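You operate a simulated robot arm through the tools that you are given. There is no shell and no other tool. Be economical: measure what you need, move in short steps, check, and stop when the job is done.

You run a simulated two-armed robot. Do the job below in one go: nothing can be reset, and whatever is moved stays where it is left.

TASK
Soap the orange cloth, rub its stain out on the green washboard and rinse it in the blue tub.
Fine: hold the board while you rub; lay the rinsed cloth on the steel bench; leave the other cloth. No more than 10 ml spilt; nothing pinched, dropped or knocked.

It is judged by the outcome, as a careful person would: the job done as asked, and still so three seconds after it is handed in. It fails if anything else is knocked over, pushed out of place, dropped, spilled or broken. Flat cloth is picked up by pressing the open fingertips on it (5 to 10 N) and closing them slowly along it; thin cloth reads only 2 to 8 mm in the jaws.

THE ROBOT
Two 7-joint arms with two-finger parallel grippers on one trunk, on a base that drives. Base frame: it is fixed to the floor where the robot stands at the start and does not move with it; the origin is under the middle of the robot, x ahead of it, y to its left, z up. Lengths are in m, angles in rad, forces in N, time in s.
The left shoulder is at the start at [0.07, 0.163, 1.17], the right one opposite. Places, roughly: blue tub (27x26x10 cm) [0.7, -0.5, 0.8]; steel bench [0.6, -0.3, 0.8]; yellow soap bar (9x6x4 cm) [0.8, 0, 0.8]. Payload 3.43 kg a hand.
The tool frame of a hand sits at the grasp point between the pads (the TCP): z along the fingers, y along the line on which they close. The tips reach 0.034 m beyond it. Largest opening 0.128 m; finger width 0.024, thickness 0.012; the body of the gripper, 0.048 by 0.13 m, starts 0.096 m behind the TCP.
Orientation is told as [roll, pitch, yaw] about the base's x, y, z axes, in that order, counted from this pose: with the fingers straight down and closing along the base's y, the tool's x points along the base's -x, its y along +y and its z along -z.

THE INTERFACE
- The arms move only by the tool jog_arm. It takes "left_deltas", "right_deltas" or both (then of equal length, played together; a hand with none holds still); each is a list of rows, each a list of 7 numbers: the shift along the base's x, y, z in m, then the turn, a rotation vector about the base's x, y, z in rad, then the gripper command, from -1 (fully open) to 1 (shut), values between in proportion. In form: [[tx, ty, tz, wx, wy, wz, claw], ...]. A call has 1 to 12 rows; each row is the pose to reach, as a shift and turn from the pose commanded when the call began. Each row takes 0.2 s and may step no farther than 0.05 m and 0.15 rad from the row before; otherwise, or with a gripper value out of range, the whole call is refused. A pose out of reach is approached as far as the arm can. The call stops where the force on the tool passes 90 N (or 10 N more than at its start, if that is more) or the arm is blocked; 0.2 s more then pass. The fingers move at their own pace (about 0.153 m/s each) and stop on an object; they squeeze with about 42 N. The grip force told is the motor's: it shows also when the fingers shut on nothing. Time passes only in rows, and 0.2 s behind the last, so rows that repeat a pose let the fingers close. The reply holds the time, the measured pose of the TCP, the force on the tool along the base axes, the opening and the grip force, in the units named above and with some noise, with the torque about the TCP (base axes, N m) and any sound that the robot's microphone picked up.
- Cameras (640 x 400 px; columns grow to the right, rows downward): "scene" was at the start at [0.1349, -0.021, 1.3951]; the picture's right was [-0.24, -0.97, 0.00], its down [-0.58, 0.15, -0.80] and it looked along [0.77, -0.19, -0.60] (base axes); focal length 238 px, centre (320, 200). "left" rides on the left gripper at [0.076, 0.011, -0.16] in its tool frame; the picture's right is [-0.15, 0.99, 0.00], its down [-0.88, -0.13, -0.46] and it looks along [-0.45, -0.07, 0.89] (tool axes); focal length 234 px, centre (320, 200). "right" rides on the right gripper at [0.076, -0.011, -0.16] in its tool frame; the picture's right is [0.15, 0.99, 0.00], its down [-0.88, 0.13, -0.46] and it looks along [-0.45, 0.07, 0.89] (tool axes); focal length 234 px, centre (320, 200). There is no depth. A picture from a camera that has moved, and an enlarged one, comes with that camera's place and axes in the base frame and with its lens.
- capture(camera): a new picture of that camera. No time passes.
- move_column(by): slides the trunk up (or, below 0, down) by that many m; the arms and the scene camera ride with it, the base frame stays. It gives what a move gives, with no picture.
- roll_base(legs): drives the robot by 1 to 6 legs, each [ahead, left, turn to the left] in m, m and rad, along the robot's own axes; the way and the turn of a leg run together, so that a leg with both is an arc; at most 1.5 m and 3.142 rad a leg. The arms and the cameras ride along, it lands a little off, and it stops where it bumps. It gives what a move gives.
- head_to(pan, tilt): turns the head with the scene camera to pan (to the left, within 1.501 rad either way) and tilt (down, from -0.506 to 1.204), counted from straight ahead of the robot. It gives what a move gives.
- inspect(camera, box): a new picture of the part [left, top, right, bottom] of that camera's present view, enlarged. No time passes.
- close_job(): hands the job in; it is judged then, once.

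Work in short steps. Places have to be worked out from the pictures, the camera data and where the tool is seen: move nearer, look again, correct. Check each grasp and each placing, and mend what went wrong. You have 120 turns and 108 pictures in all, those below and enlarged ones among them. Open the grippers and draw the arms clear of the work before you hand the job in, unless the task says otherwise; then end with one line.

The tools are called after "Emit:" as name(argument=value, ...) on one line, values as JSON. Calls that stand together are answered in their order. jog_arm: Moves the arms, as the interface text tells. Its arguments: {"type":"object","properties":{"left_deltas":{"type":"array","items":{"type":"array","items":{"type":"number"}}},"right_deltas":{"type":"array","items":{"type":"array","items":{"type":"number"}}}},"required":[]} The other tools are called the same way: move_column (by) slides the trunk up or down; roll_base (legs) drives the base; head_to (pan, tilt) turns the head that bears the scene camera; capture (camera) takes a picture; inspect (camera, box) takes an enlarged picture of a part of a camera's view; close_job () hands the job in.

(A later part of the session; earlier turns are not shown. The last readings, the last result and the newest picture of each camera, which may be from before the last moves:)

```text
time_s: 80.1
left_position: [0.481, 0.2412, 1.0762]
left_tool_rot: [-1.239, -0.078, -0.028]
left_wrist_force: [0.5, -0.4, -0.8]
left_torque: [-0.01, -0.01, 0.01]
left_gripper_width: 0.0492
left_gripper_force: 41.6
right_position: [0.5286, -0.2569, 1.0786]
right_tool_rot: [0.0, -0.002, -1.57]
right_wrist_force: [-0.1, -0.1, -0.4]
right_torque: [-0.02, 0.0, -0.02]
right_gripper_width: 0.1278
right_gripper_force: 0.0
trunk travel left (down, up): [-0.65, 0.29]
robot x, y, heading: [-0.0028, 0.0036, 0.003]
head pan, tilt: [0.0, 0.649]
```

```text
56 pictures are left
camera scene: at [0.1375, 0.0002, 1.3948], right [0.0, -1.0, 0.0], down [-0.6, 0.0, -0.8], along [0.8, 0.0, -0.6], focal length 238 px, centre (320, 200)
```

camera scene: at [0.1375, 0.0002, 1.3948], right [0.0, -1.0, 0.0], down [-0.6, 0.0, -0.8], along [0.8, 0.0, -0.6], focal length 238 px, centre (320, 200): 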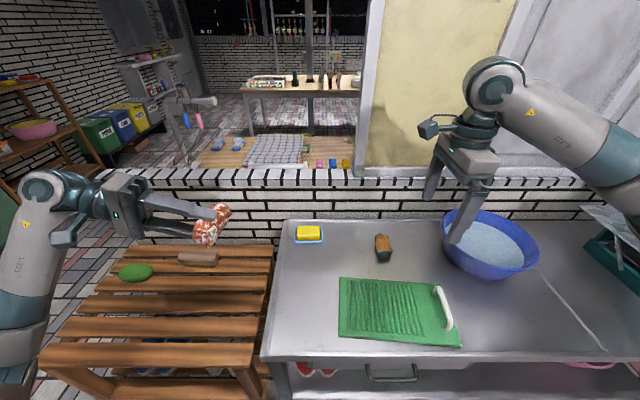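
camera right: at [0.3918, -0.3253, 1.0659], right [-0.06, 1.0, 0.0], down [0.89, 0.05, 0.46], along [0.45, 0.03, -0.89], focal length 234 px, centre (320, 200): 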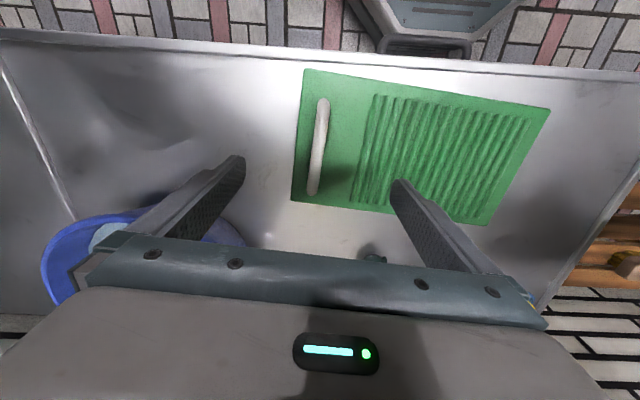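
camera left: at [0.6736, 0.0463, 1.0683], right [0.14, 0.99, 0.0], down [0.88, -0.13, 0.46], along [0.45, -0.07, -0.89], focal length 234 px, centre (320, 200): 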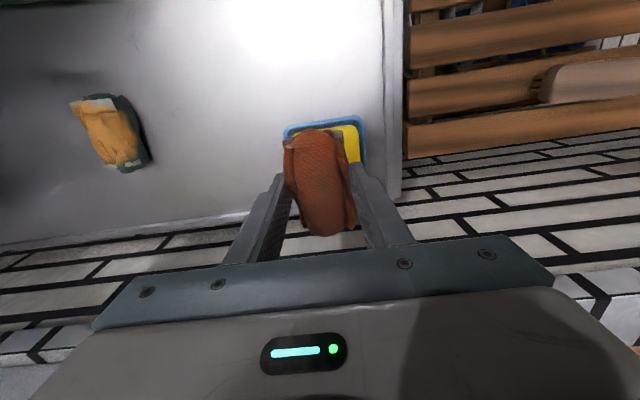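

All items are in place. I align the left hand exactly along −y and turn the right hand to face it, as in the first handover.

Emit:
jog_arm(left_deltas=[[0.01, 0, 0, -0.11, 0.028, 0.005, 1], [0.02, 0, 0, -0.22, 0.057, 0.01, 1], [0.03, 0, 0.004, -0.331, 0.085, 0.014, 1], [0.04, 0, 0.004, -0.331, 0.085, 0.014, 1], [0.049, 0, 0.004, -0.331, 0.085, 0.014, 1], [0.049, 0, 0.004, -0.331, 0.085, 0.014, 1], [0.049, 0, 0.004, -0.331, 0.085, 0.014, 1], [0.049, 0, 0.004, -0.331, 0.085, 0.014, 1], [0.049, 0, 0.004, -0.331, 0.085, 0.014, 1], [0.049, 0, 0.004, -0.331, 0.085, 0.014, 1], [0.049, 0, 0.004, -0.331, 0.085, 0.014, 1]], right_deltas=[[0, 0, 0, 0.143, 0, 0, -1], [0, 0, 0, 0.286, 0, 0, -1], [0, 0, 0, 0.429, 0, 0, -1], [0, 0, 0, 0.571, 0, 0, -1], [0, 0, 0, 0.714, 0, 0, -1], [0, 0, 0, 0.857, 0, 0, -1], [0, 0, 0, 1.0, 0, 0, -1], [0, 0, 0, 1.143, 0, 0, -1], [0, 0, 0, 1.286, 0, 0, -1], [0, 0, 0, 1.428, 0, 0, -1], [0, 0, 0, 1.571, 0, 0, -1]])

Emit:
jog_arm(left_deltas=[[0, -0.02, 0, 0, 0, 0, 1], [0, -0.04, 0, 0, 0, 0, 1], [0, -0.06, 0, 0, 0, 0, 1], [0, -0.08, 0, 0, 0, 0, 1], [0, -0.1, 0, 0, 0, 0, 1], [0, -0.12, 0, 0, 0, 0, 1]], right_deltas=[[0.002, 0.042, 0, 0, 0, 0, -1], [0.004, 0.084, 0, 0, 0, 0, -1], [0.006, 0.126, 0, 0, 0, 0, -1], [0.006, 0.168, 0, 0, 0, 0, -1], [0.006, 0.21, 0, 0, 0, 0, -1], [0.006, 0.245, 0, 0, 0, 0, -1]])

Emit:
inspect(camera="right", box=[200, 60, 440, 210])

Emit:
inspect(camera="scene", box=[160, 130, 400, 280])

```text
time_s: 82.5
left_position: [0.5306, 0.2404, 1.0813]
left_tool_rot: [-1.571, 0.0, 0.0]
left_wrist_force: [0.8, 0.3, -1.5]
left_torque: [0.03, 0.02, -0.03]
left_gripper_width: 0.0494
left_gripper_force: 42.0
right_position: [0.5285, -0.2595, 1.0815]
right_tool_rot: [-3.069, 1.57, 1.639]
right_wrist_force: [-0.2, 0.2, -0.8]
right_torque: [0.03, 0.0, 0.02]
right_gripper_width: 0.1277
right_gripper_force: 0.0
trunk travel left (down, up): [-0.65, 0.29]
robot x, y, heading: [0.002, -0.0009, 0.001]
head pan, tilt: [0.0, 0.649]
```

```text
time_s: 83.9
left_position: [0.5308, 0.1195, 1.0803]
left_tool_rot: [-1.574, 0.003, 0.0]
left_wrist_force: [-0.2, 0.5, -0.6]
left_torque: [0.03, -0.03, -0.01]
left_gripper_width: 0.0494
left_gripper_force: 42.4
right_position: [0.5356, -0.0134, 1.0801]
right_tool_rot: [0.864, 1.571, -0.706]
right_wrist_force: [0.1, 0.7, -0.2]
right_torque: [0.0, -0.02, 0.0]
right_gripper_width: 0.1281
right_gripper_force: 0.0
trunk travel left (down, up): [-0.65, 0.29]
robot x, y, heading: [-0.0001, 0.0012, -0.003]
head pan, tilt: [0.0, 0.649]
```

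```text
2.67 times, centred on (320, 135) of right
camera zoom: at [0.5231, -0.172, 1.1559], right [0.99, 0.0, 0.15], down [0.13, -0.46, -0.88], along [0.07, 0.89, -0.45], focal length 624 px, centre (320, 373)
```

zoom: 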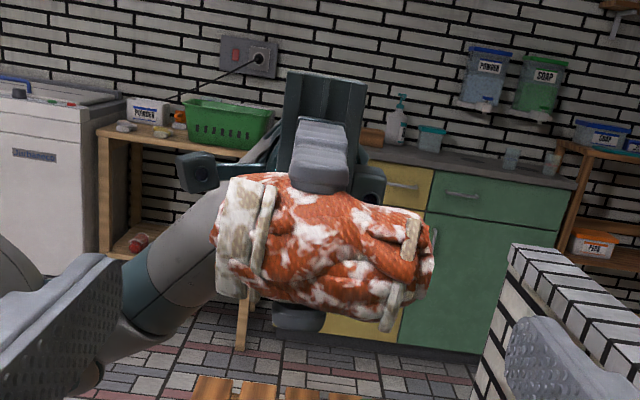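

```text
2.67 times, centred on (280, 205) of scene
camera zoom: at [0.1378, 0.0006, 1.3948], right [0.0, -1.0, 0.0], down [-0.61, 0.0, -0.8], along [0.8, 0.0, -0.61], focal length 634 px, centre (427, 187)
```

zoom: 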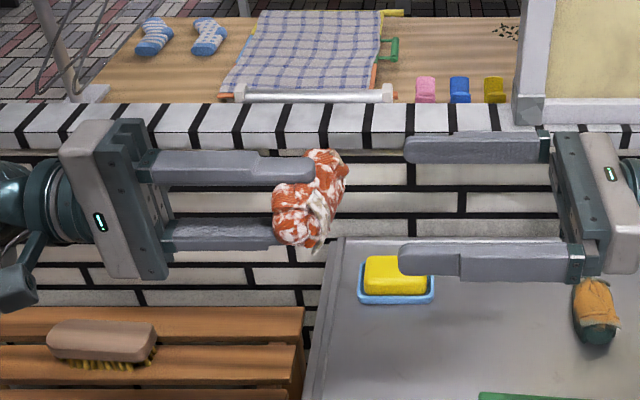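

The formerly stained face is fully clean and lathered. The geometry matches the first handover, so I advance the right hand and close on the ends.

Emit:
jog_arm(right_deltas=[[0.003, 0.03, 0.002, 0, 0, 0, -1], [0.003, 0.06, 0.002, 0, 0, 0, -1], [0.003, 0.091, 0.002, 0, 0, 0, -1], [0.003, 0.091, 0.002, 0, 0, 0, -0.6], [0.003, 0.091, 0.002, 0, 0, 0, -0.3], [0.003, 0.091, 0.002, 0, 0, 0, 0], [0.003, 0.091, 0.002, 0, 0, 0, 0.4], [0.003, 0.091, 0.002, 0, 0, 0, 1], [0.003, 0.091, 0.002, 0, 0, 0, 1]])

Emit:
inspect(camera="scene", box=[160, 130, 400, 280])

```text
time_s: 85.9
left_position: [0.5298, 0.119, 1.0808]
left_tool_rot: [-1.571, 0.003, 0.0]
left_wrist_force: [20.3, -1.5, -3.9]
left_torque: [-0.04, 0.06, 0.4]
left_gripper_width: 0.0494
left_gripper_force: 41.3
right_position: [0.5367, 0.0785, 1.0829]
right_tool_rot: [3.055, 1.572, 1.488]
right_wrist_force: [-20.3, 1.8, 3.9]
right_torque: [0.2, -0.02, 0.42]
right_gripper_width: 0.0987
right_gripper_force: 41.9
trunk travel left (down, up): [-0.65, 0.29]
robot x, y, heading: [-0.0037, 0.0009, 0.001]
head pan, tilt: [0.0, 0.649]
```

```text
2.67 times, centred on (280, 205) of scene
camera zoom: at [0.1374, 0.0002, 1.3948], right [0.0, -1.0, 0.0], down [-0.6, 0.0, -0.8], along [0.8, 0.0, -0.6], focal length 634 px, centre (427, 187)
```

zoom: 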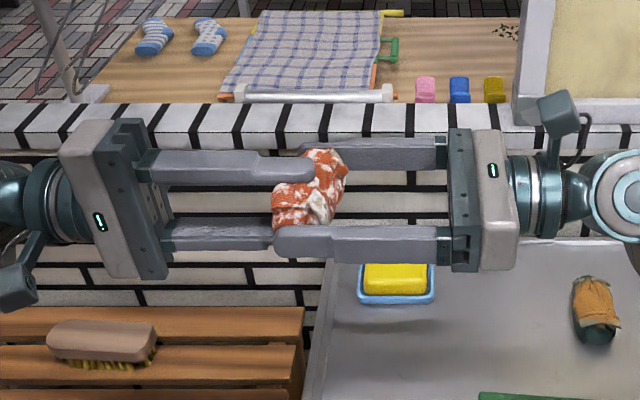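

The right hand has it (98.7 mm, 42 N). The left opens and withdraws.

Emit:
jog_arm(left_deltas=[[0, 0, 0, 0, 0, 0, 0.3], [0, 0, 0, 0, 0, 0, -0.3], [0, 0, 0, 0, 0, 0, -0.7], [0, 0.02, 0, 0, 0, 0, -0.8], [0, 0.05, 0, 0, 0, 0, -0.8], [0, 0.09, 0, 0, 0, 0, -0.8], [0, 0.13, 0, 0, 0, 0, -0.8], [0, 0.15, 0, 0, 0, 0, -0.8]])

Emit:
inspect(camera="scene", box=[160, 130, 400, 280])

```text
time_s: 87.7
left_position: [0.5294, 0.2708, 1.0803]
left_tool_rot: [-1.57, 0.001, 0.001]
left_wrist_force: [-0.3, -0.6, -0.6]
left_torque: [0.01, 0.04, -0.03]
left_gripper_width: 0.1153
left_gripper_force: 0.1
right_position: [0.5369, 0.0776, 1.0827]
right_tool_rot: [2.028, 1.571, 0.457]
right_wrist_force: [-0.4, 0.8, -1.2]
right_torque: [0.03, 0.0, 0.01]
right_gripper_width: 0.0986
right_gripper_force: 42.4
trunk travel left (down, up): [-0.65, 0.29]
robot x, y, heading: [0.0008, 0.0001, -0.001]
head pan, tilt: [0.0, 0.649]
```

```text
2.67 times, centred on (280, 205) of scene
camera zoom: at [0.1374, 0.0004, 1.3948], right [0.0, -1.0, 0.0], down [-0.6, 0.0, -0.8], along [0.8, 0.0, -0.6], focal length 634 px, centre (427, 187)
```

zoom: 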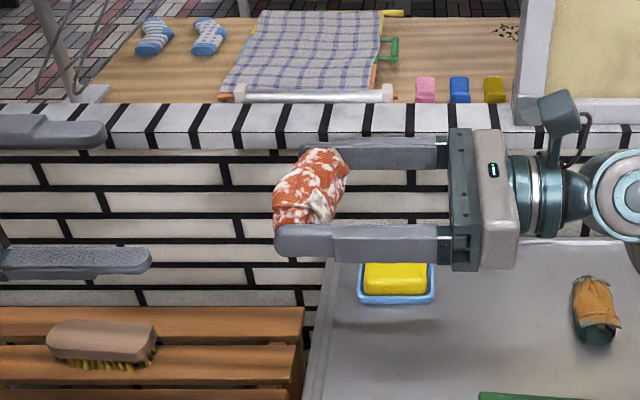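

The cloth is secure in the right hand. I turn it back to tool-down.

Emit:
jog_arm(right_deltas=[[0, -0.01, 0, -0.143, 0, 0, 1], [0, -0.02, 0, -0.286, 0, 0, 1], [0, -0.03, 0, -0.429, 0, 0, 1], [0, -0.04, 0, -0.571, 0, 0, 1], [0, -0.06, 0, -0.714, 0, 0, 1], [0, -0.08, 0, -0.857, 0, 0, 1], [0, -0.1, 0, -1.0, 0, 0, 1], [0, -0.12, 0, -1.143, 0, 0, 1], [0, -0.14, 0, -1.286, 0, 0, 1], [0, -0.16, 0, -1.428, 0, 0, 1], [0, -0.18, 0, -1.571, 0, 0, 1]])

Emit:
jog_arm(right_deltas=[[0.01, -0.04, 0, 0, 0, 0, 1], [0.02, -0.08, 0, 0, 0, 0, 1], [0.03, -0.12, 0, 0, 0, 0, 1], [0.04, -0.16, 0, 0, 0, 0, 1], [0.05, -0.2, 0, 0, 0, 0, 1], [0.06, -0.24, 0, 0, 0, 0, 1], [0.07, -0.28, 0, 0, 0, 0, 1], [0.08, -0.32, 0, 0, 0, 0, 1], [0.09, -0.36, 0, 0, 0, 0, 1], [0.1, -0.395, 0, 0, 0, 0, 1], [0.113, -0.415, 0, 0, 0, 0, 1]])

Emit:
head_to(pan=-0.6, tilt=0.65)

Emit:
capture(camera="scene")

Emit:
capture(camera="right")

```text
time_s: 90.1
left_position: [0.5308, 0.2709, 1.0813]
left_tool_rot: [-1.57, 0.002, 0.0]
left_wrist_force: [0.2, 0.3, 0.3]
left_torque: [-0.02, 0.03, 0.0]
left_gripper_width: 0.1153
left_gripper_force: 0.1
right_position: [0.5378, -0.101, 1.0812]
right_tool_rot: [0.0, -0.004, -1.571]
right_wrist_force: [-0.6, 0.9, 0.2]
right_torque: [-0.01, -0.01, 0.02]
right_gripper_width: 0.0988
right_gripper_force: 42.0
trunk travel left (down, up): [-0.65, 0.29]
robot x, y, heading: [0.0018, 0.0012, -0.005]
head pan, tilt: [0.0, 0.649]
```

```text
time_s: 92.5
left_position: [0.5306, 0.27, 1.0812]
left_tool_rot: [-1.57, 0.003, -0.001]
left_wrist_force: [-0.1, 0.5, 1.0]
left_torque: [0.04, -0.01, -0.02]
left_gripper_width: 0.1153
left_gripper_force: 0.0
right_position: [0.6508, -0.5181, 1.0804]
right_tool_rot: [-0.002, 0.001, -1.568]
right_wrist_force: [0.6, 0.0, 0.6]
right_torque: [0.04, 0.0, 0.01]
right_gripper_width: 0.0987
right_gripper_force: 41.9
trunk travel left (down, up): [-0.65, 0.29]
robot x, y, heading: [0.0005, -0.0004, -0.001]
head pan, tilt: [0.0, 0.649]
```

```text
time_s: 93.5
left_position: [0.5303, 0.2696, 1.0798]
left_tool_rot: [-1.571, 0.001, 0.0]
left_wrist_force: [0.1, -0.6, -0.5]
left_torque: [-0.05, -0.01, -0.02]
left_gripper_width: 0.115
left_gripper_force: 0.0
right_position: [0.6508, -0.5159, 1.0812]
right_tool_rot: [0.0, 0.0, -1.571]
right_wrist_force: [-0.3, 0.0, -0.8]
right_torque: [-0.01, 0.03, -0.02]
right_gripper_width: 0.0989
right_gripper_force: 42.3
trunk travel left (down, up): [-0.65, 0.29]
robot x, y, heading: [0.0008, 0.0032, -0.003]
head pan, tilt: [-0.6, 0.649]
```

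```text
51 pictures are left
camera scene: at [0.1224, -0.0489, 1.3948], right [-0.56, -0.83, 0.0], down [-0.5, 0.34, -0.8], along [0.66, -0.45, -0.6], focal length 238 px, centre (320, 200)
```

scene: 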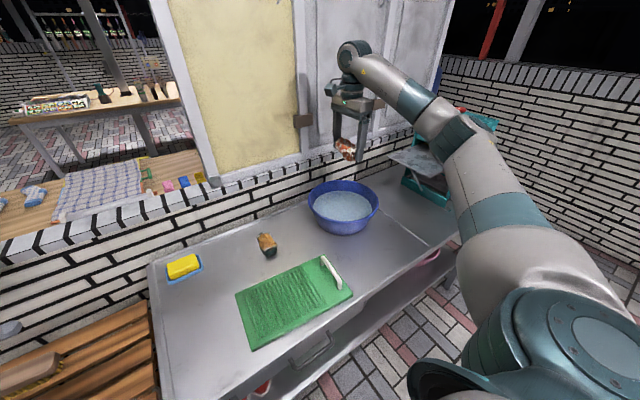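

```text
50 pictures are left
camera right: at [0.6389, -0.4402, 1.241], right [0.99, 0.15, 0.0], down [0.13, -0.88, 0.46], along [0.07, -0.45, -0.89], focal length 234 px, centre (320, 200)
```

right: 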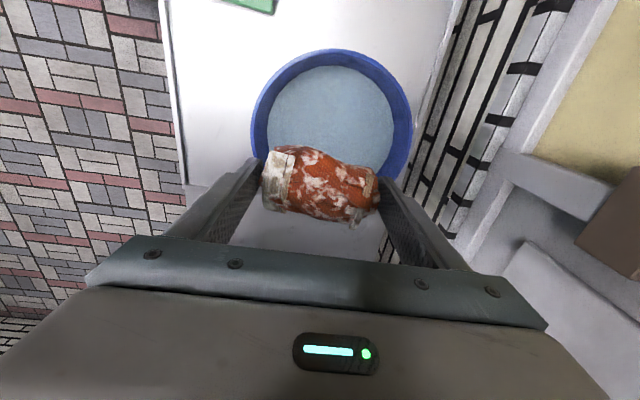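

Tub centre is about (0.664,-0.52), rim about 0.85. I centre the cloth over it, lower to just above the water and look.

Emit:
jog_arm(right_deltas=[[0.005, -0.002, -0.03, 0, 0, 0, 1], [0.01, -0.003, -0.06, 0, 0, 0, 1], [0.013, -0.003, -0.09, 0, 0, 0, 1], [0.013, -0.003, -0.12, 0, 0, 0, 1], [0.013, -0.003, -0.145, 0, 0, 0, 1], [0.013, -0.003, -0.165, 0, 0, 0, 1]])

Emit:
inspect(camera="scene", box=[270, 120, 430, 240])

Emit:
capture(camera="right")

```text
time_s: 94.9
left_position: [0.5301, 0.2701, 1.081]
left_tool_rot: [-1.571, 0.0, 0.0]
left_wrist_force: [0.5, 0.4, -1.0]
left_torque: [0.02, -0.01, -0.02]
left_gripper_width: 0.1152
left_gripper_force: 0.0
right_position: [0.6636, -0.5205, 0.9159]
right_tool_rot: [-0.001, 0.0, -1.57]
right_wrist_force: [0.2, -1.3, 0.9]
right_torque: [0.01, 0.01, 0.04]
right_gripper_width: 0.0988
right_gripper_force: 42.4
trunk travel left (down, up): [-0.65, 0.29]
robot x, y, heading: [0.0017, -0.0035, -0.002]
head pan, tilt: [-0.6, 0.649]
```

```text
3.33 times, centred on (350, 180) of scene
camera zoom: at [0.1226, -0.0493, 1.3948], right [-0.56, -0.83, 0.0], down [-0.5, 0.34, -0.8], along [0.66, -0.45, -0.61], focal length 792 px, centre (220, 267)
```

zoom: 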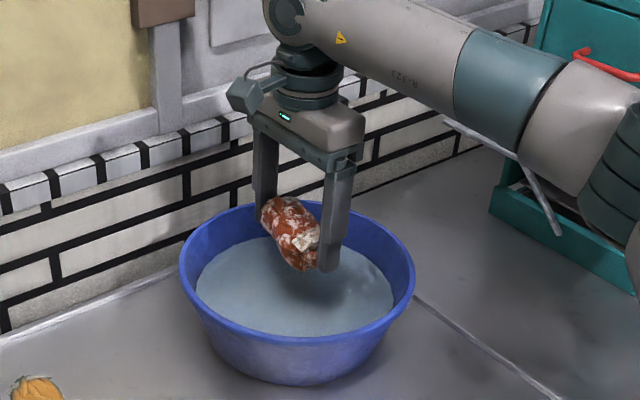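

```text
48 pictures are left
camera right: at [0.6518, -0.4444, 1.0754], right [0.99, 0.15, 0.0], down [0.13, -0.88, 0.46], along [0.07, -0.45, -0.89], focal length 234 px, centre (320, 200)
```

right: 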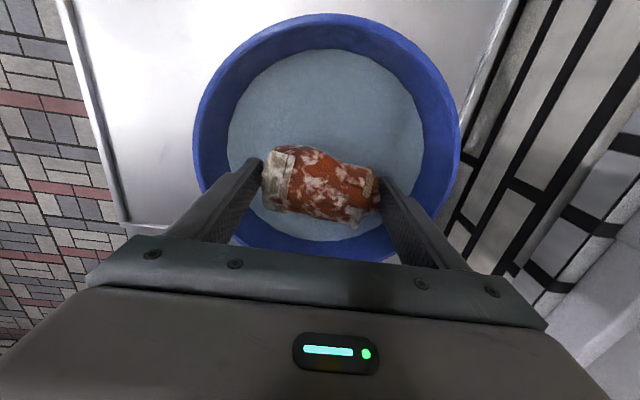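

The cloth is centred over the tub. Before lowering I check the right forearm's clearance from the teal unit.

Emit:
head_to(pan=-0.9, tilt=0.65)

Emit:
capture(camera="scene")

```text
time_s: 95.7
left_position: [0.5296, 0.2711, 1.081]
left_tool_rot: [-1.571, 0.001, 0.0]
left_wrist_force: [-0.5, -0.4, 0.4]
left_torque: [0.01, -0.01, 0.0]
left_gripper_width: 0.1153
left_gripper_force: 0.0
right_position: [0.664, -0.5199, 0.9174]
right_tool_rot: [-0.001, 0.0, -1.569]
right_wrist_force: [0.4, -1.0, 0.8]
right_torque: [0.01, -0.05, -0.01]
right_gripper_width: 0.0988
right_gripper_force: 41.7
trunk travel left (down, up): [-0.65, 0.29]
robot x, y, heading: [0.001, 0.0004, -0.003]
head pan, tilt: [-0.901, 0.649]
```

```text
47 pictures are left
camera scene: at [0.1046, -0.0678, 1.3948], right [-0.78, -0.62, 0.0], down [-0.38, 0.47, -0.8], along [0.49, -0.62, -0.6], focal length 238 px, centre (320, 200)
```

scene: 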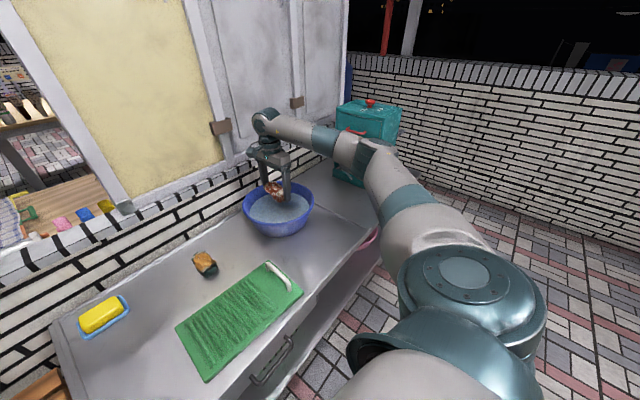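

The elbow is well away from the teal unit. I lower the cloth gently into the water.

Emit:
jog_arm(right_deltas=[[0.002, -0.001, -0.015, 0, 0, 0, 1], [0.002, -0.001, -0.03, 0, 0, 0, 1], [0.002, -0.001, -0.04, 0, 0, 0, 1], [0.002, -0.001, -0.05, 0, 0, 0, 1], [0.002, -0.001, -0.06, 0, 0, 0, 1], [0.002, -0.001, -0.068, 0, 0, 0, 1], [0.002, -0.001, -0.076, 0, 0, 0, 1], [0.002, -0.001, -0.084, 0, 0, 0, 1]])

Emit:
inspect(camera="scene", box=[210, 140, 350, 245])

Emit:
inspect(camera="right", box=[160, 0, 480, 260])

```text
time_s: 97.5
left_position: [0.5302, 0.2698, 1.0802]
left_tool_rot: [-1.572, 0.002, 0.0]
left_wrist_force: [0.0, -0.5, -0.3]
left_torque: [-0.01, 0.01, 0.02]
left_gripper_width: 0.1151
left_gripper_force: 0.1
right_position: [0.6669, -0.5208, 0.8333]
right_tool_rot: [0.0, -0.001, -1.571]
right_wrist_force: [-0.3, -0.7, -0.4]
right_torque: [-0.01, -0.01, -0.05]
right_gripper_width: 0.0985
right_gripper_force: 42.2
trunk travel left (down, up): [-0.65, 0.29]
robot x, y, heading: [0.0025, -0.0019, -0.003]
head pan, tilt: [-0.901, 0.649]
```

```text
3.81 times, centred on (280, 192) of scene
camera zoom: at [0.1047, -0.068, 1.3948], right [-0.78, -0.62, 0.0], down [-0.38, 0.47, -0.8], along [0.49, -0.62, -0.6], focal length 905 px, centre (472, 229)
```

zoom: 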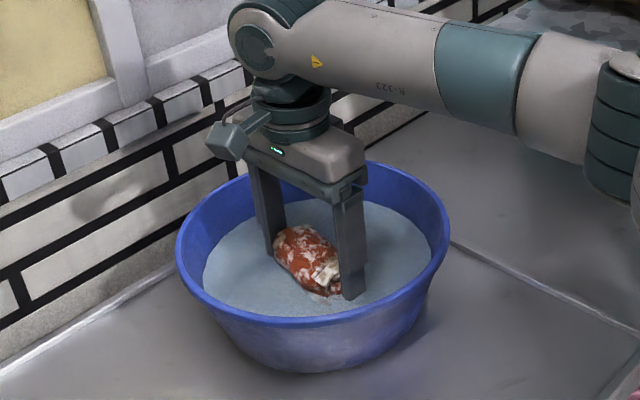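

```text
1.54 times, centred on (320, 130) of right
camera zoom: at [0.6542, -0.4447, 0.9916], right [0.99, 0.15, 0.0], down [0.13, -0.88, 0.46], along [0.07, -0.45, -0.89], focal length 360 px, centre (320, 308)
```

zoom: 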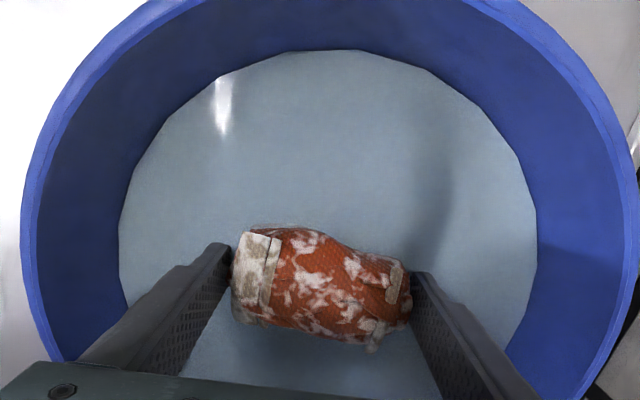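

The tips are now about at the water surface. I lower further, gently.

Emit:
jog_arm(right_deltas=[[0, 0, -0.006, 0, 0, 0, 1], [0, 0, -0.012, 0, 0, 0, 1], [0, 0, -0.018, 0, 0, 0, 1], [0, 0, -0.024, 0, 0, 0, 1], [0, 0, -0.029, 0, 0, 0, 1]])

Emit:
inspect(camera="right", box=[160, 0, 480, 260])

```text
time_s: 98.7
left_position: [0.5302, 0.2705, 1.0802]
left_tool_rot: [-1.569, 0.001, -0.001]
left_wrist_force: [0.5, 0.2, -0.3]
left_torque: [0.0, 0.0, 0.01]
left_gripper_width: 0.1153
left_gripper_force: 0.1
right_position: [0.6655, -0.5217, 0.8038]
right_tool_rot: [-0.002, -0.001, -1.573]
right_wrist_force: [-0.7, 0.0, 0.1]
right_torque: [-0.02, -0.02, 0.0]
right_gripper_width: 0.0987
right_gripper_force: 42.0
trunk travel left (down, up): [-0.65, 0.29]
robot x, y, heading: [-0.0006, 0.0002, 0.001]
head pan, tilt: [-0.901, 0.649]
```

```text
1.54 times, centred on (320, 130) of right
camera zoom: at [0.654, -0.4447, 0.9627], right [0.99, 0.15, 0.0], down [0.13, -0.88, 0.46], along [0.07, -0.45, -0.89], focal length 360 px, centre (320, 308)
```

zoom: 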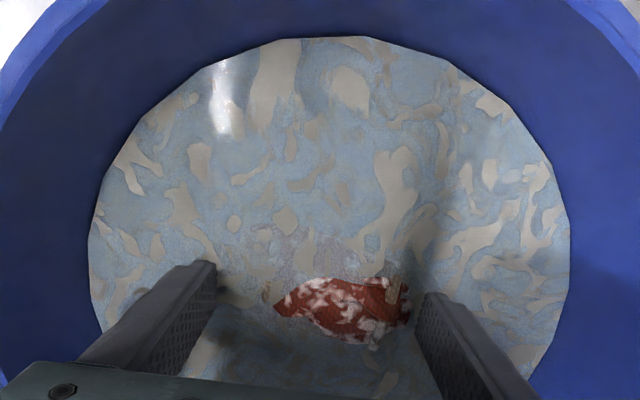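

It's half submerged and soap is coming off. I go slightly deeper and swish slowly.

Emit:
jog_arm(right_deltas=[[0, 0, -0.004, 0, 0, 0, 1], [0, 0, -0.008, 0, 0, 0, 1], [0, 0.008, -0.008, 0, 0, 0, 1], [0, 0.016, -0.008, 0, 0, 0, 1], [0, 0.008, -0.008, 0, 0, 0, 1], [0, 0, -0.008, 0, 0, 0, 1], [0, -0.008, -0.008, 0, 0, 0, 1], [0, -0.016, -0.008, 0, 0, 0, 1], [0, -0.008, -0.008, 0, 0, 0, 1], [0, 0, -0.008, 0, 0, 0, 1], [0, 0, -0.008, 0, 0, 0, 1]])

Emit:
inspect(camera="right", box=[160, 0, 480, 260])

```text
time_s: 101.1
left_position: [0.5305, 0.2699, 1.0812]
left_tool_rot: [-1.572, 0.003, 0.001]
left_wrist_force: [0.1, 0.0, -0.3]
left_torque: [0.0, 0.0, -0.01]
left_gripper_width: 0.1153
left_gripper_force: 0.1
right_position: [0.666, -0.5207, 0.795]
right_tool_rot: [0.0, 0.001, -1.569]
right_wrist_force: [0.5, -0.2, -0.1]
right_torque: [0.0, 0.02, -0.02]
right_gripper_width: 0.0987
right_gripper_force: 42.1
trunk travel left (down, up): [-0.65, 0.29]
robot x, y, heading: [-0.0012, 0.004, -0.002]
head pan, tilt: [-0.901, 0.649]
```

```text
1.54 times, centred on (320, 130) of right
camera zoom: at [0.6536, -0.4446, 0.9545], right [0.99, 0.15, 0.0], down [0.13, -0.88, 0.46], along [0.07, -0.45, -0.89], focal length 360 px, centre (320, 308)
```

zoom: 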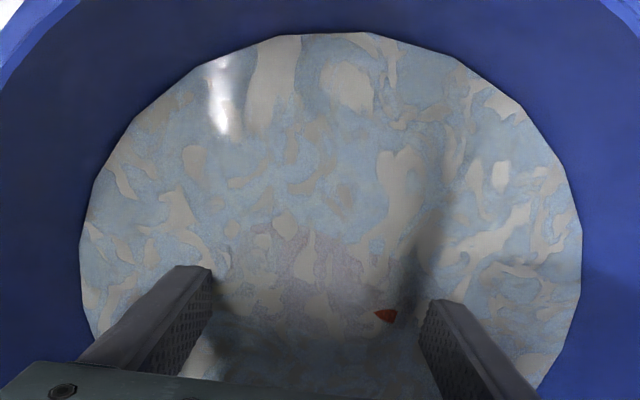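

Almost fully submerged. I go a few mm deeper, swish once more, then raise it partly to check.

Emit:
jog_arm(right_deltas=[[0, 0, -0.003, 0, 0, 0, 1], [0, 0, -0.005, 0, 0, 0, 1], [0, 0.01, -0.005, 0, 0, 0, 1], [0, 0.018, -0.005, 0, 0, 0, 1], [0, 0.008, -0.005, 0, 0, 0, 1], [0, -0.002, -0.005, 0, 0, 0, 1], [0, -0.01, -0.005, 0, 0, 0, 1], [0, -0.018, -0.005, 0, 0, 0, 1], [0, -0.008, -0.005, 0, 0, 0, 1], [0, 0.006, -0.005, 0, 0, 0, 1], [0, 0.016, -0.005, 0, 0, 0, 1], [0, 0, -0.005, 0, 0, 0, 1]])

Emit:
jog_arm(right_deltas=[[0, -0.01, 0, 0, 0, 0, 1], [0, -0.018, 0, 0, 0, 0, 1], [0, -0.008, 0, 0, 0, 0, 1], [0, 0.006, 0, 0, 0, 0, 1], [0, 0.016, 0, 0, 0, 0, 1], [0, 0, 0, 0, 0, 0, 1], [0, 0, 0.008, 0, 0, 0, 1], [0, 0, 0.018, 0, 0, 0, 1], [0, 0, 0.028, 0, 0, 0, 1], [0, 0, 0.038, 0, 0, 0, 1], [0, 0, 0.05, 0, 0, 0, 1], [0, 0, 0.062, 0, 0, 0, 1]])

Emit:
inspect(camera="right", box=[160, 0, 480, 260])

Emit:
inspect(camera="scene", box=[210, 140, 350, 245])

```text
time_s: 103.7
left_position: [0.5264, 0.2745, 1.0821]
left_tool_rot: [-1.575, 0.002, 0.001]
left_wrist_force: [-0.2, 0.5, -0.5]
left_torque: [-0.05, -0.02, -0.01]
left_gripper_width: 0.1152
left_gripper_force: 0.0
right_position: [0.6639, -0.5144, 0.7937]
right_tool_rot: [0.002, 0.002, -1.565]
right_wrist_force: [-4.1, 10.4, 25.4]
right_torque: [-0.03, 1.17, -0.49]
right_gripper_width: 0.0992
right_gripper_force: 41.8
trunk travel left (down, up): [-0.65, 0.29]
robot x, y, heading: [-0.0019, 0.0019, 0.002]
head pan, tilt: [-0.901, 0.649]
```

```text
time_s: 106.3
left_position: [0.5298, 0.2707, 1.0801]
left_tool_rot: [-1.57, 0.003, 0.001]
left_wrist_force: [-0.2, 0.3, -0.1]
left_torque: [0.0, 0.01, -0.03]
left_gripper_width: 0.1153
left_gripper_force: 0.1
right_position: [0.6654, -0.5208, 0.8516]
right_tool_rot: [0.001, -0.001, -1.569]
right_wrist_force: [-0.3, -0.4, 0.5]
right_torque: [-0.03, 0.02, -0.01]
right_gripper_width: 0.0988
right_gripper_force: 42.4
trunk travel left (down, up): [-0.65, 0.29]
robot x, y, heading: [-0.0013, -0.0009, -0.006]
head pan, tilt: [-0.901, 0.649]
```

```text
1.54 times, centred on (320, 130) of right
camera zoom: at [0.6534, -0.4448, 1.0114], right [0.99, 0.15, 0.0], down [0.13, -0.88, 0.46], along [0.07, -0.45, -0.89], focal length 360 px, centre (320, 308)
```

zoom: 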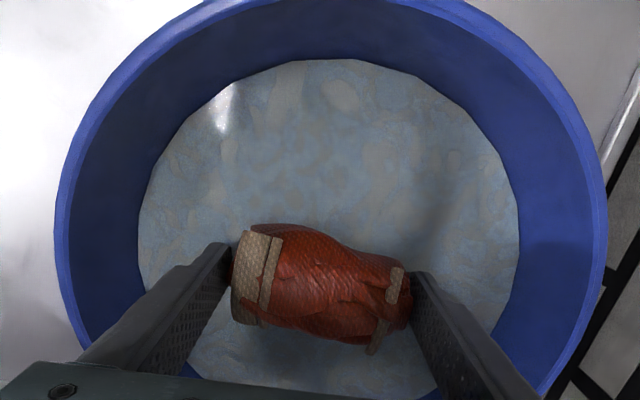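

```text
3.81 times, centred on (280, 192) of scene
camera zoom: at [0.1044, -0.0679, 1.3948], right [-0.78, -0.62, 0.0], down [-0.38, 0.47, -0.8], along [0.49, -0.62, -0.6], focal length 905 px, centre (472, 229)
```

zoom: 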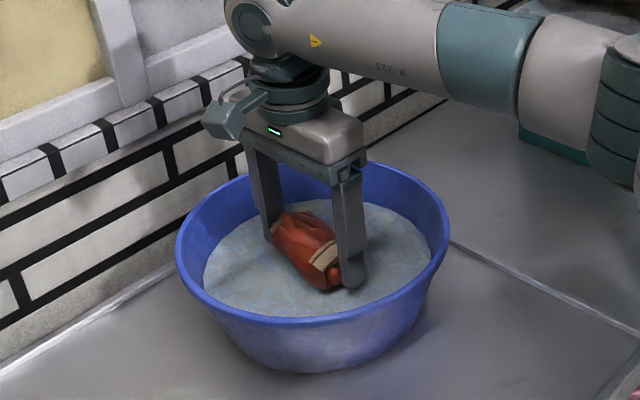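

Rinsed: no soap, no stain, and the tub hasn't moved. I hold it above the water to let it drain.

Emit:
jog_arm(right_deltas=[[0, 0, 0.01, 0, 0, 0, 1], [0, 0, 0.02, 0, 0, 0, 1], [0, 0, 0.03, 0, 0, 0, 1], [0, 0, 0.03, 0, 0, 0, 1], [0, 0, 0.03, 0, 0, 0, 1], [0, 0, 0.03, 0, 0, 0, 1], [0, 0, 0.03, 0, 0, 0, 1], [0, 0, 0.03, 0, 0, 0, 1], [0, 0, 0.03, 0, 0, 0, 1], [0, 0, 0.03, 0, 0, 0, 1], [0, 0, 0.03, 0, 0, 0, 1], [0, 0, 0.03, 0, 0, 0, 1]])

Emit:
inspect(camera="scene", box=[210, 140, 350, 245])

Emit:
jog_arm(right_deltas=[[0, 0, 0, 0, 0, 0, 1], [0, 0, 0, 0, 0, 0, 1], [0, 0, 0, 0, 0, 0, 1], [0, 0, 0, 0, 0, 0, 1], [0, 0, 0, 0, 0, 0, 1], [0, 0, 0, 0, 0, 0, 1], [0, 0, 0, 0, 0, 0, 1], [0, 0, 0, 0, 0, 0, 1], [0, 0, 0, 0, 0, 0, 1], [0, 0, 0, 0, 0, 0, 1], [0, 0, 0, 0, 0, 0, 1], [0, 0, 0, 0, 0, 0, 1]])

Emit:
jog_arm(right_deltas=[[0, 0, 0, 0, 0, 0, 1], [0, 0, 0, 0, 0, 0, 1], [0, 0, 0, 0, 0, 0, 1], [0, 0, 0, 0, 0, 0, 1], [0, 0, 0, 0, 0, 0, 1], [0, 0, 0, 0, 0, 0, 1], [0, 0, 0, 0, 0, 0, 1], [0, 0, 0, 0, 0, 0, 1], [0, 0, 0, 0, 0, 0, 1], [0, 0, 0, 0, 0, 0, 1], [0, 0, 0, 0, 0, 0, 1], [0, 0, 0, 0, 0, 0, 1]])

Emit:
inspect(camera="scene", box=[210, 140, 350, 245])

```text
time_s: 108.9
left_position: [0.5299, 0.2697, 1.0796]
left_tool_rot: [-1.571, 0.002, 0.002]
left_wrist_force: [0.0, 0.6, 0.0]
left_torque: [-0.03, 0.01, 0.02]
left_gripper_width: 0.1152
left_gripper_force: 0.1
right_position: [0.6665, -0.5216, 0.8811]
right_tool_rot: [-0.001, 0.002, -1.571]
right_wrist_force: [-0.1, 0.3, 0.2]
right_torque: [0.03, -0.02, -0.01]
right_gripper_width: 0.0988
right_gripper_force: 42.3
trunk travel left (down, up): [-0.65, 0.29]
robot x, y, heading: [0.0016, 0.0023, -0.001]
head pan, tilt: [-0.901, 0.649]
```

```text
3.81 times, centred on (280, 192) of scene
camera zoom: at [0.1046, -0.068, 1.3948], right [-0.78, -0.62, 0.0], down [-0.38, 0.47, -0.8], along [0.49, -0.62, -0.6], focal length 905 px, centre (472, 229)
```

zoom: 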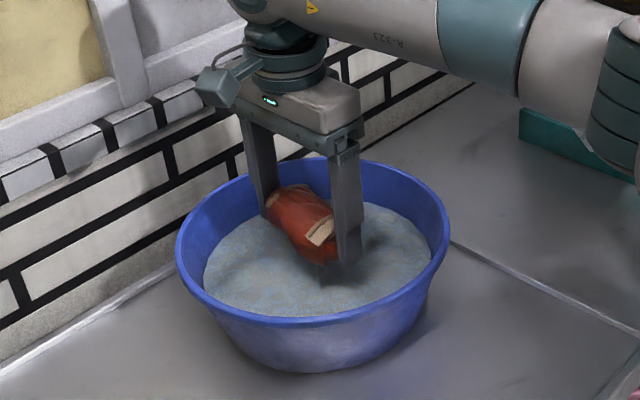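

```text
time_s: 111.5
left_position: [0.5301, 0.2697, 1.0814]
left_tool_rot: [-1.571, 0.003, 0.001]
left_wrist_force: [0.1, -0.4, -0.1]
left_torque: [-0.02, 0.03, 0.01]
left_gripper_width: 0.1151
left_gripper_force: 0.0
right_position: [0.6658, -0.5218, 0.8823]
right_tool_rot: [0.0, 0.001, -1.571]
right_wrist_force: [-0.2, -0.6, 0.2]
right_torque: [-0.01, -0.02, 0.0]
right_gripper_width: 0.0989
right_gripper_force: 42.2
trunk travel left (down, up): [-0.65, 0.29]
robot x, y, heading: [0.0008, -0.0011, 0.001]
head pan, tilt: [-0.901, 0.649]
```

```text
time_s: 114.1
left_position: [0.5297, 0.2697, 1.0795]
left_tool_rot: [-1.572, 0.001, -0.001]
left_wrist_force: [0.2, -0.1, -0.1]
left_torque: [0.01, 0.02, 0.01]
left_gripper_width: 0.1151
left_gripper_force: 0.0
right_position: [0.6656, -0.5212, 0.8827]
right_tool_rot: [0.002, 0.0, -1.57]
right_wrist_force: [0.1, -0.1, -0.7]
right_torque: [-0.02, 0.0, 0.01]
right_gripper_width: 0.0985
right_gripper_force: 42.0
trunk travel left (down, up): [-0.65, 0.29]
robot x, y, heading: [0.0012, -0.0034, 0.002]
head pan, tilt: [-0.901, 0.649]
```

```text
3.81 times, centred on (280, 192) of scene
camera zoom: at [0.1046, -0.0679, 1.3948], right [-0.78, -0.62, 0.0], down [-0.38, 0.47, -0.8], along [0.49, -0.62, -0.6], focal length 905 px, centre (472, 229)
```

zoom: 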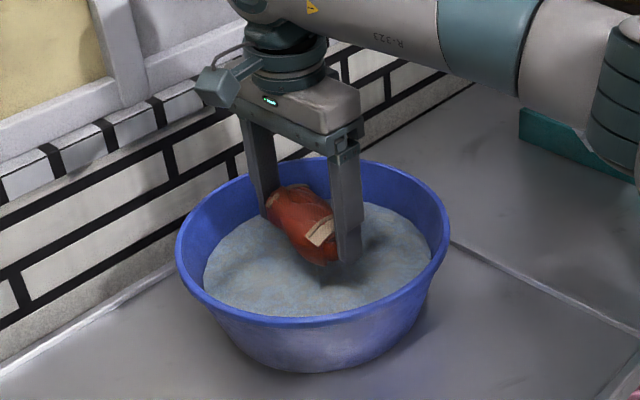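

It's draining with nothing spilt. I give it a few more seconds, then lift clear of the rim.

Emit:
jog_arm(right_deltas=[[0, 0, 0, 0, 0, 0, 1], [0, 0, 0, 0, 0, 0, 1], [0, 0, 0, 0, 0, 0, 1], [0, 0, 0, 0, 0, 0, 1], [0, 0, 0, 0, 0, 0, 1], [0, 0, 0, 0, 0, 0, 1], [0, 0, 0, 0, 0, 0, 1], [0, 0, 0, 0, 0, 0, 1], [0, 0, 0, 0, 0, 0, 1], [0, 0, 0, 0, 0, 0, 1], [0, 0, 0, 0, 0, 0, 1], [0, 0, 0, 0, 0, 0, 1]])

Emit:
jog_arm(right_deltas=[[0, 0, 0, 0, 0, 0, 1], [0, 0, 0, 0, 0, 0, 1], [0, 0, 0, 0, 0, 0, 1], [0, 0, 0, 0, 0, 0, 1], [0, 0, 0, 0, 0, 0, 1], [0, 0, 0, 0, 0, 0, 1], [0, 0, 0, 0, 0, 0, 1], [0, 0, 0, 0, 0, 0, 1], [0, 0, 0, 0, 0, 0, 1], [0, 0, 0.02, 0, 0, 0, 1], [0, 0, 0.045, 0, 0, 0, 1], [0, 0, 0.07, 0, 0, 0, 1]])

Emit:
head_to(pan=-0.7, tilt=0.85)

Emit:
capture(camera="scene")

```text
time_s: 116.7
left_position: [0.5303, 0.2698, 1.0809]
left_tool_rot: [-1.571, 0.003, -0.001]
left_wrist_force: [1.4, 0.2, 0.4]
left_torque: [-0.01, 0.01, 0.01]
left_gripper_width: 0.1153
left_gripper_force: 0.1
right_position: [0.665, -0.5214, 0.8815]
right_tool_rot: [0.001, -0.001, -1.57]
right_wrist_force: [0.2, -0.5, 0.0]
right_torque: [-0.01, 0.0, 0.03]
right_gripper_width: 0.0986
right_gripper_force: 42.2
trunk travel left (down, up): [-0.65, 0.29]
robot x, y, heading: [0.0007, -0.0012, 0.0]
head pan, tilt: [-0.901, 0.649]
```

```text
time_s: 119.3
left_position: [0.5301, 0.2696, 1.081]
left_tool_rot: [-1.572, 0.001, -0.002]
left_wrist_force: [-1.2, -0.7, 0.6]
left_torque: [-0.03, -0.02, 0.01]
left_gripper_width: 0.1153
left_gripper_force: 0.1
right_position: [0.6653, -0.5214, 0.9519]
right_tool_rot: [-0.001, 0.001, -1.57]
right_wrist_force: [0.1, -0.5, 1.2]
right_torque: [-0.04, -0.02, 0.02]
right_gripper_width: 0.0984
right_gripper_force: 42.6
trunk travel left (down, up): [-0.65, 0.29]
robot x, y, heading: [-0.0013, -0.0007, -0.001]
head pan, tilt: [-0.901, 0.649]
```

```text
time_s: 120.0
left_position: [0.53, 0.2701, 1.0797]
left_tool_rot: [-1.571, 0.002, -0.002]
left_wrist_force: [-0.3, 0.0, 0.1]
left_torque: [0.02, 0.03, -0.03]
left_gripper_width: 0.1153
left_gripper_force: 0.0
right_position: [0.664, -0.5227, 0.9517]
right_tool_rot: [0.0, 0.0, -1.572]
right_wrist_force: [0.2, 0.8, 0.3]
right_torque: [0.03, 0.0, 0.06]
right_gripper_width: 0.0986
right_gripper_force: 41.7
trunk travel left (down, up): [-0.65, 0.29]
robot x, y, heading: [0.0006, 0.001, 0.001]
head pan, tilt: [-0.7, 0.85]
```

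```text
38 pictures are left
camera scene: at [0.1105, -0.0504, 1.3782], right [-0.64, -0.76, 0.0], down [-0.57, 0.48, -0.66], along [0.5, -0.43, -0.75], focal length 238 px, centre (320, 200)
```

scene: 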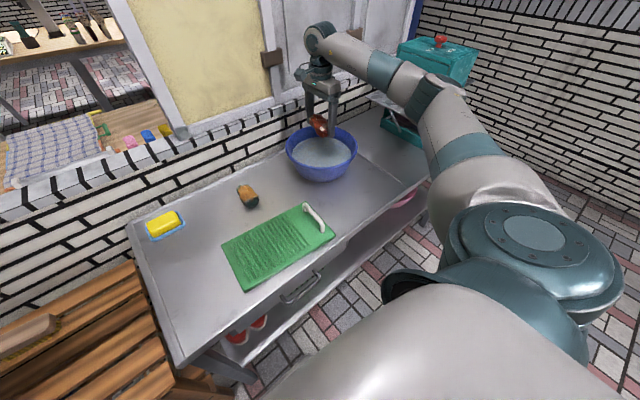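

The bench at (0.46,-0.45) is free of everything. I carry the cloth there and lower it.

Emit:
jog_arm(right_deltas=[[-0.04, 0.014, 0, 0, 0, 0, 1], [-0.08, 0.028, 0, 0, 0, 0, 1], [-0.12, 0.042, 0, 0, 0, 0, 1], [-0.16, 0.056, 0, 0, 0, 0, 1], [-0.2, 0.07, -0.005, 0, 0, 0, 1], [-0.205, 0.072, -0.04, 0, 0, 0, 1], [-0.205, 0.072, -0.08, 0, 0, 0, 1], [-0.205, 0.072, -0.11, 0, 0, 0, 1], [-0.205, 0.072, -0.13, 0, 0, 0, 1]])

Emit:
capture(camera="right")

Emit:
inspect(camera="scene", box=[260, 110, 440, 250])

```text
time_s: 122.0
left_position: [0.5294, 0.2698, 1.0807]
left_tool_rot: [-1.57, 0.003, -0.002]
left_wrist_force: [-0.5, -1.1, 0.1]
left_torque: [0.01, -0.01, 0.0]
left_gripper_width: 0.1152
left_gripper_force: 0.1
right_position: [0.4612, -0.4486, 0.8217]
right_tool_rot: [-0.001, 0.003, -1.57]
right_wrist_force: [-0.3, 0.0, -0.5]
right_torque: [-0.01, 0.01, 0.01]
right_gripper_width: 0.0987
right_gripper_force: 41.7
trunk travel left (down, up): [-0.65, 0.29]
robot x, y, heading: [-0.0003, 0.0, -0.001]
head pan, tilt: [-0.7, 0.85]
```

```text
37 pictures are left
camera right: at [0.4487, -0.3718, 0.9808], right [0.99, 0.15, 0.0], down [0.13, -0.88, 0.45], along [0.07, -0.45, -0.89], focal length 234 px, centre (320, 200)
```

right: 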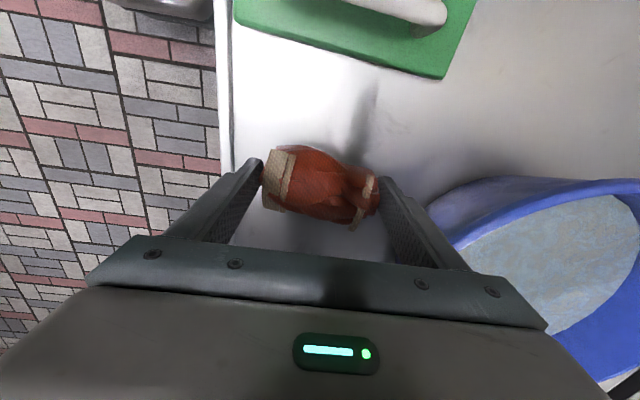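

```text
2.86 times, centred on (350, 180) of scene
camera zoom: at [0.1106, -0.0505, 1.3782], right [-0.64, -0.76, 0.0], down [-0.57, 0.48, -0.66], along [0.5, -0.42, -0.75], focal length 679 px, centre (234, 257)
```

zoom: 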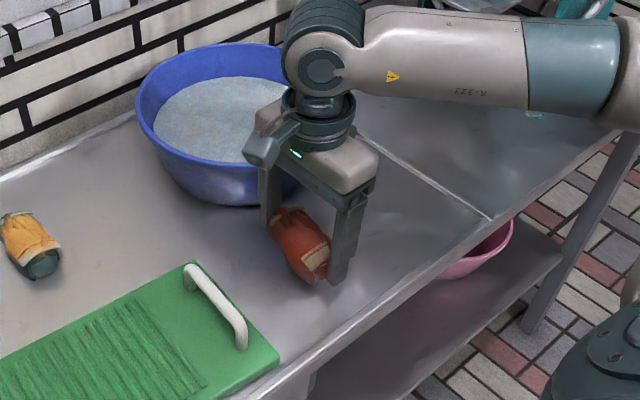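

There's room. I nudge 2 cm away from the tub and lower to contact.

Emit:
jog_arm(right_deltas=[[0, 0.02, 0, 0, 0, 0, 1], [0, 0.02, -0.01, 0, 0, 0, 1], [0, 0.02, -0.018, 0, 0, 0, 1], [0, 0.02, -0.024, 0, 0, 0, 1]])

```text
time_s: 123.0
left_position: [0.5302, 0.2693, 1.0802]
left_tool_rot: [-1.569, 0.002, 0.001]
left_wrist_force: [-0.2, 0.4, 0.6]
left_torque: [0.01, 0.02, -0.01]
left_gripper_width: 0.1151
left_gripper_force: 0.1
right_position: [0.4586, -0.4286, 0.799]
right_tool_rot: [0.003, 0.0, -1.571]
right_wrist_force: [0.1, -0.8, 0.7]
right_torque: [-0.01, -0.02, 0.03]
right_gripper_width: 0.0985
right_gripper_force: 42.1
trunk travel left (down, up): [-0.65, 0.29]
robot x, y, heading: [-0.0034, 0.0015, -0.003]
head pan, tilt: [-0.7, 0.85]
```

Emit:
jog_arm(right_deltas=[[0, 0, -0.003, 0, 0, 0, 1], [0, 0, -0.006, 0, 0, 0, 1], [0, 0, -0.008, 0, 0, 0, 1]])

```text
time_s: 123.8
left_position: [0.5286, 0.2706, 1.0811]
left_tool_rot: [-1.571, 0.0, 0.0]
left_wrist_force: [0.5, 0.3, -1.0]
left_torque: [-0.03, 0.01, 0.0]
left_gripper_width: 0.1153
left_gripper_force: 0.0
right_position: [0.4621, -0.4285, 0.791]
right_tool_rot: [0.0, 0.0, -1.573]
right_wrist_force: [0.8, 0.3, 0.0]
right_torque: [-0.04, 0.0, 0.02]
right_gripper_width: 0.0986
right_gripper_force: 41.8
trunk travel left (down, up): [-0.65, 0.29]
robot x, y, heading: [0.0009, 0.0013, -0.003]
head pan, tilt: [-0.7, 0.85]
```

Emit:
jog_arm(right_deltas=[[0, 0, -0.002, 0, 0, 0, 1], [0, 0, -0.004, 0, 0, 0, 1]])

Emit:
inspect(camera="scene", box=[310, 160, 400, 230])

```text
time_s: 124.4
left_position: [0.5302, 0.2701, 1.0803]
left_tool_rot: [-1.573, 0.002, 0.001]
left_wrist_force: [1.0, -0.3, 0.2]
left_torque: [-0.01, 0.02, -0.01]
left_gripper_width: 0.1153
left_gripper_force: 0.0
right_position: [0.4603, -0.4296, 0.7885]
right_tool_rot: [0.005, -0.001, -1.572]
right_wrist_force: [0.2, -2.0, 18.8]
right_torque: [-0.41, 0.83, 0.07]
right_gripper_width: 0.0985
right_gripper_force: 42.1
trunk travel left (down, up): [-0.65, 0.29]
robot x, y, heading: [0.0005, 0.0026, 0.001]
head pan, tilt: [-0.7, 0.85]
```

```text
5.71 times, centred on (355, 195) of scene
camera zoom: at [0.1088, -0.0488, 1.3788], right [-0.64, -0.76, 0.0], down [-0.57, 0.48, -0.66], along [0.51, -0.43, -0.75], focal length 1358 px, centre (120, 229)
```

zoom: 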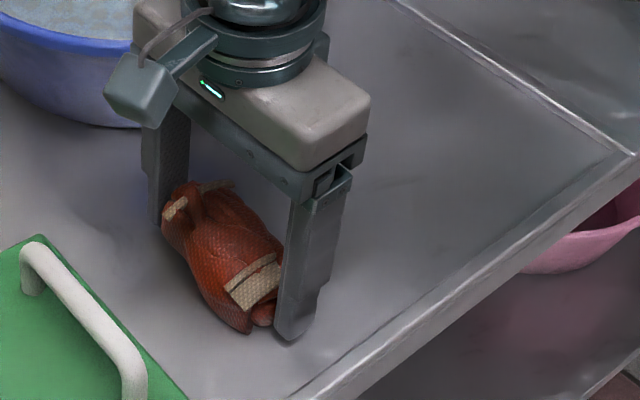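

It's on the bench (contact 19 N). I ease off, open just enough, and withdraw straight up.

Emit:
jog_arm(right_deltas=[[0, 0, 0.003, 0, 0, 0, 1], [0, 0, 0.003, 0, 0, 0, -0.7], [0, 0, 0.003, 0, 0, 0, -0.85], [0, 0, 0.003, 0, 0, 0, -0.85], [0, 0, 0.02, 0, 0, 0, -0.85], [0, 0, 0.05, 0, 0, 0, -0.85], [0, 0, 0.09, 0, 0, 0, -0.85], [0, 0, 0.13, 0, 0, 0, -0.85], [-0.01, 0.01, 0.17, 0, 0, 0, -0.85], [-0.03, 0.03, 0.21, 0, 0, 0, -0.85], [-0.05, 0.06, 0.25, 0, 0, 0, -0.85], [-0.07, 0.09, 0.28, 0, 0, 0, -0.85]])

Emit:
head_to(pan=-0.45, tilt=0.8)

Emit:
capture(camera="scene")

```text
refused: row 11 steps farther than a row can; nothing moved
```

```text
time_s: 125.2
left_position: [0.5275, 0.2714, 1.0809]
left_tool_rot: [-1.572, 0.0, -0.001]
left_wrist_force: [-0.7, -0.3, 0.2]
left_torque: [-0.03, 0.01, 0.0]
left_gripper_width: 0.1154
left_gripper_force: 0.0
right_position: [0.4595, -0.4285, 0.7886]
right_tool_rot: [0.004, -0.003, -1.57]
right_wrist_force: [3.2, -4.7, 28.8]
right_torque: [-0.7, 1.02, 0.25]
right_gripper_width: 0.0986
right_gripper_force: 42.0
trunk travel left (down, up): [-0.65, 0.29]
robot x, y, heading: [0.0032, -0.0008, -0.001]
head pan, tilt: [-0.45, 0.799]
```

```text
34 pictures are left
camera scene: at [0.1214, -0.0332, 1.3826], right [-0.44, -0.9, 0.0], down [-0.64, 0.31, -0.7], along [0.63, -0.3, -0.72], focal length 238 px, centre (320, 200)
```

scene: 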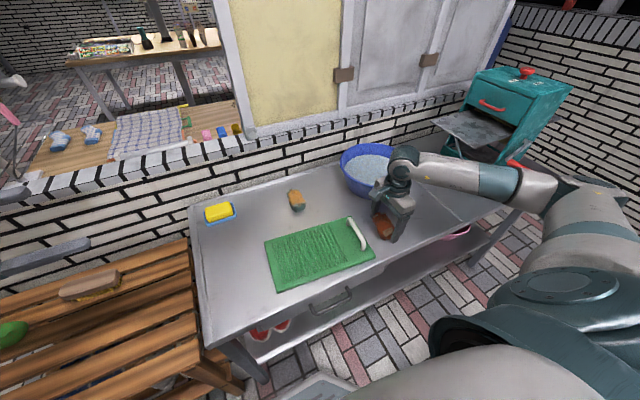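

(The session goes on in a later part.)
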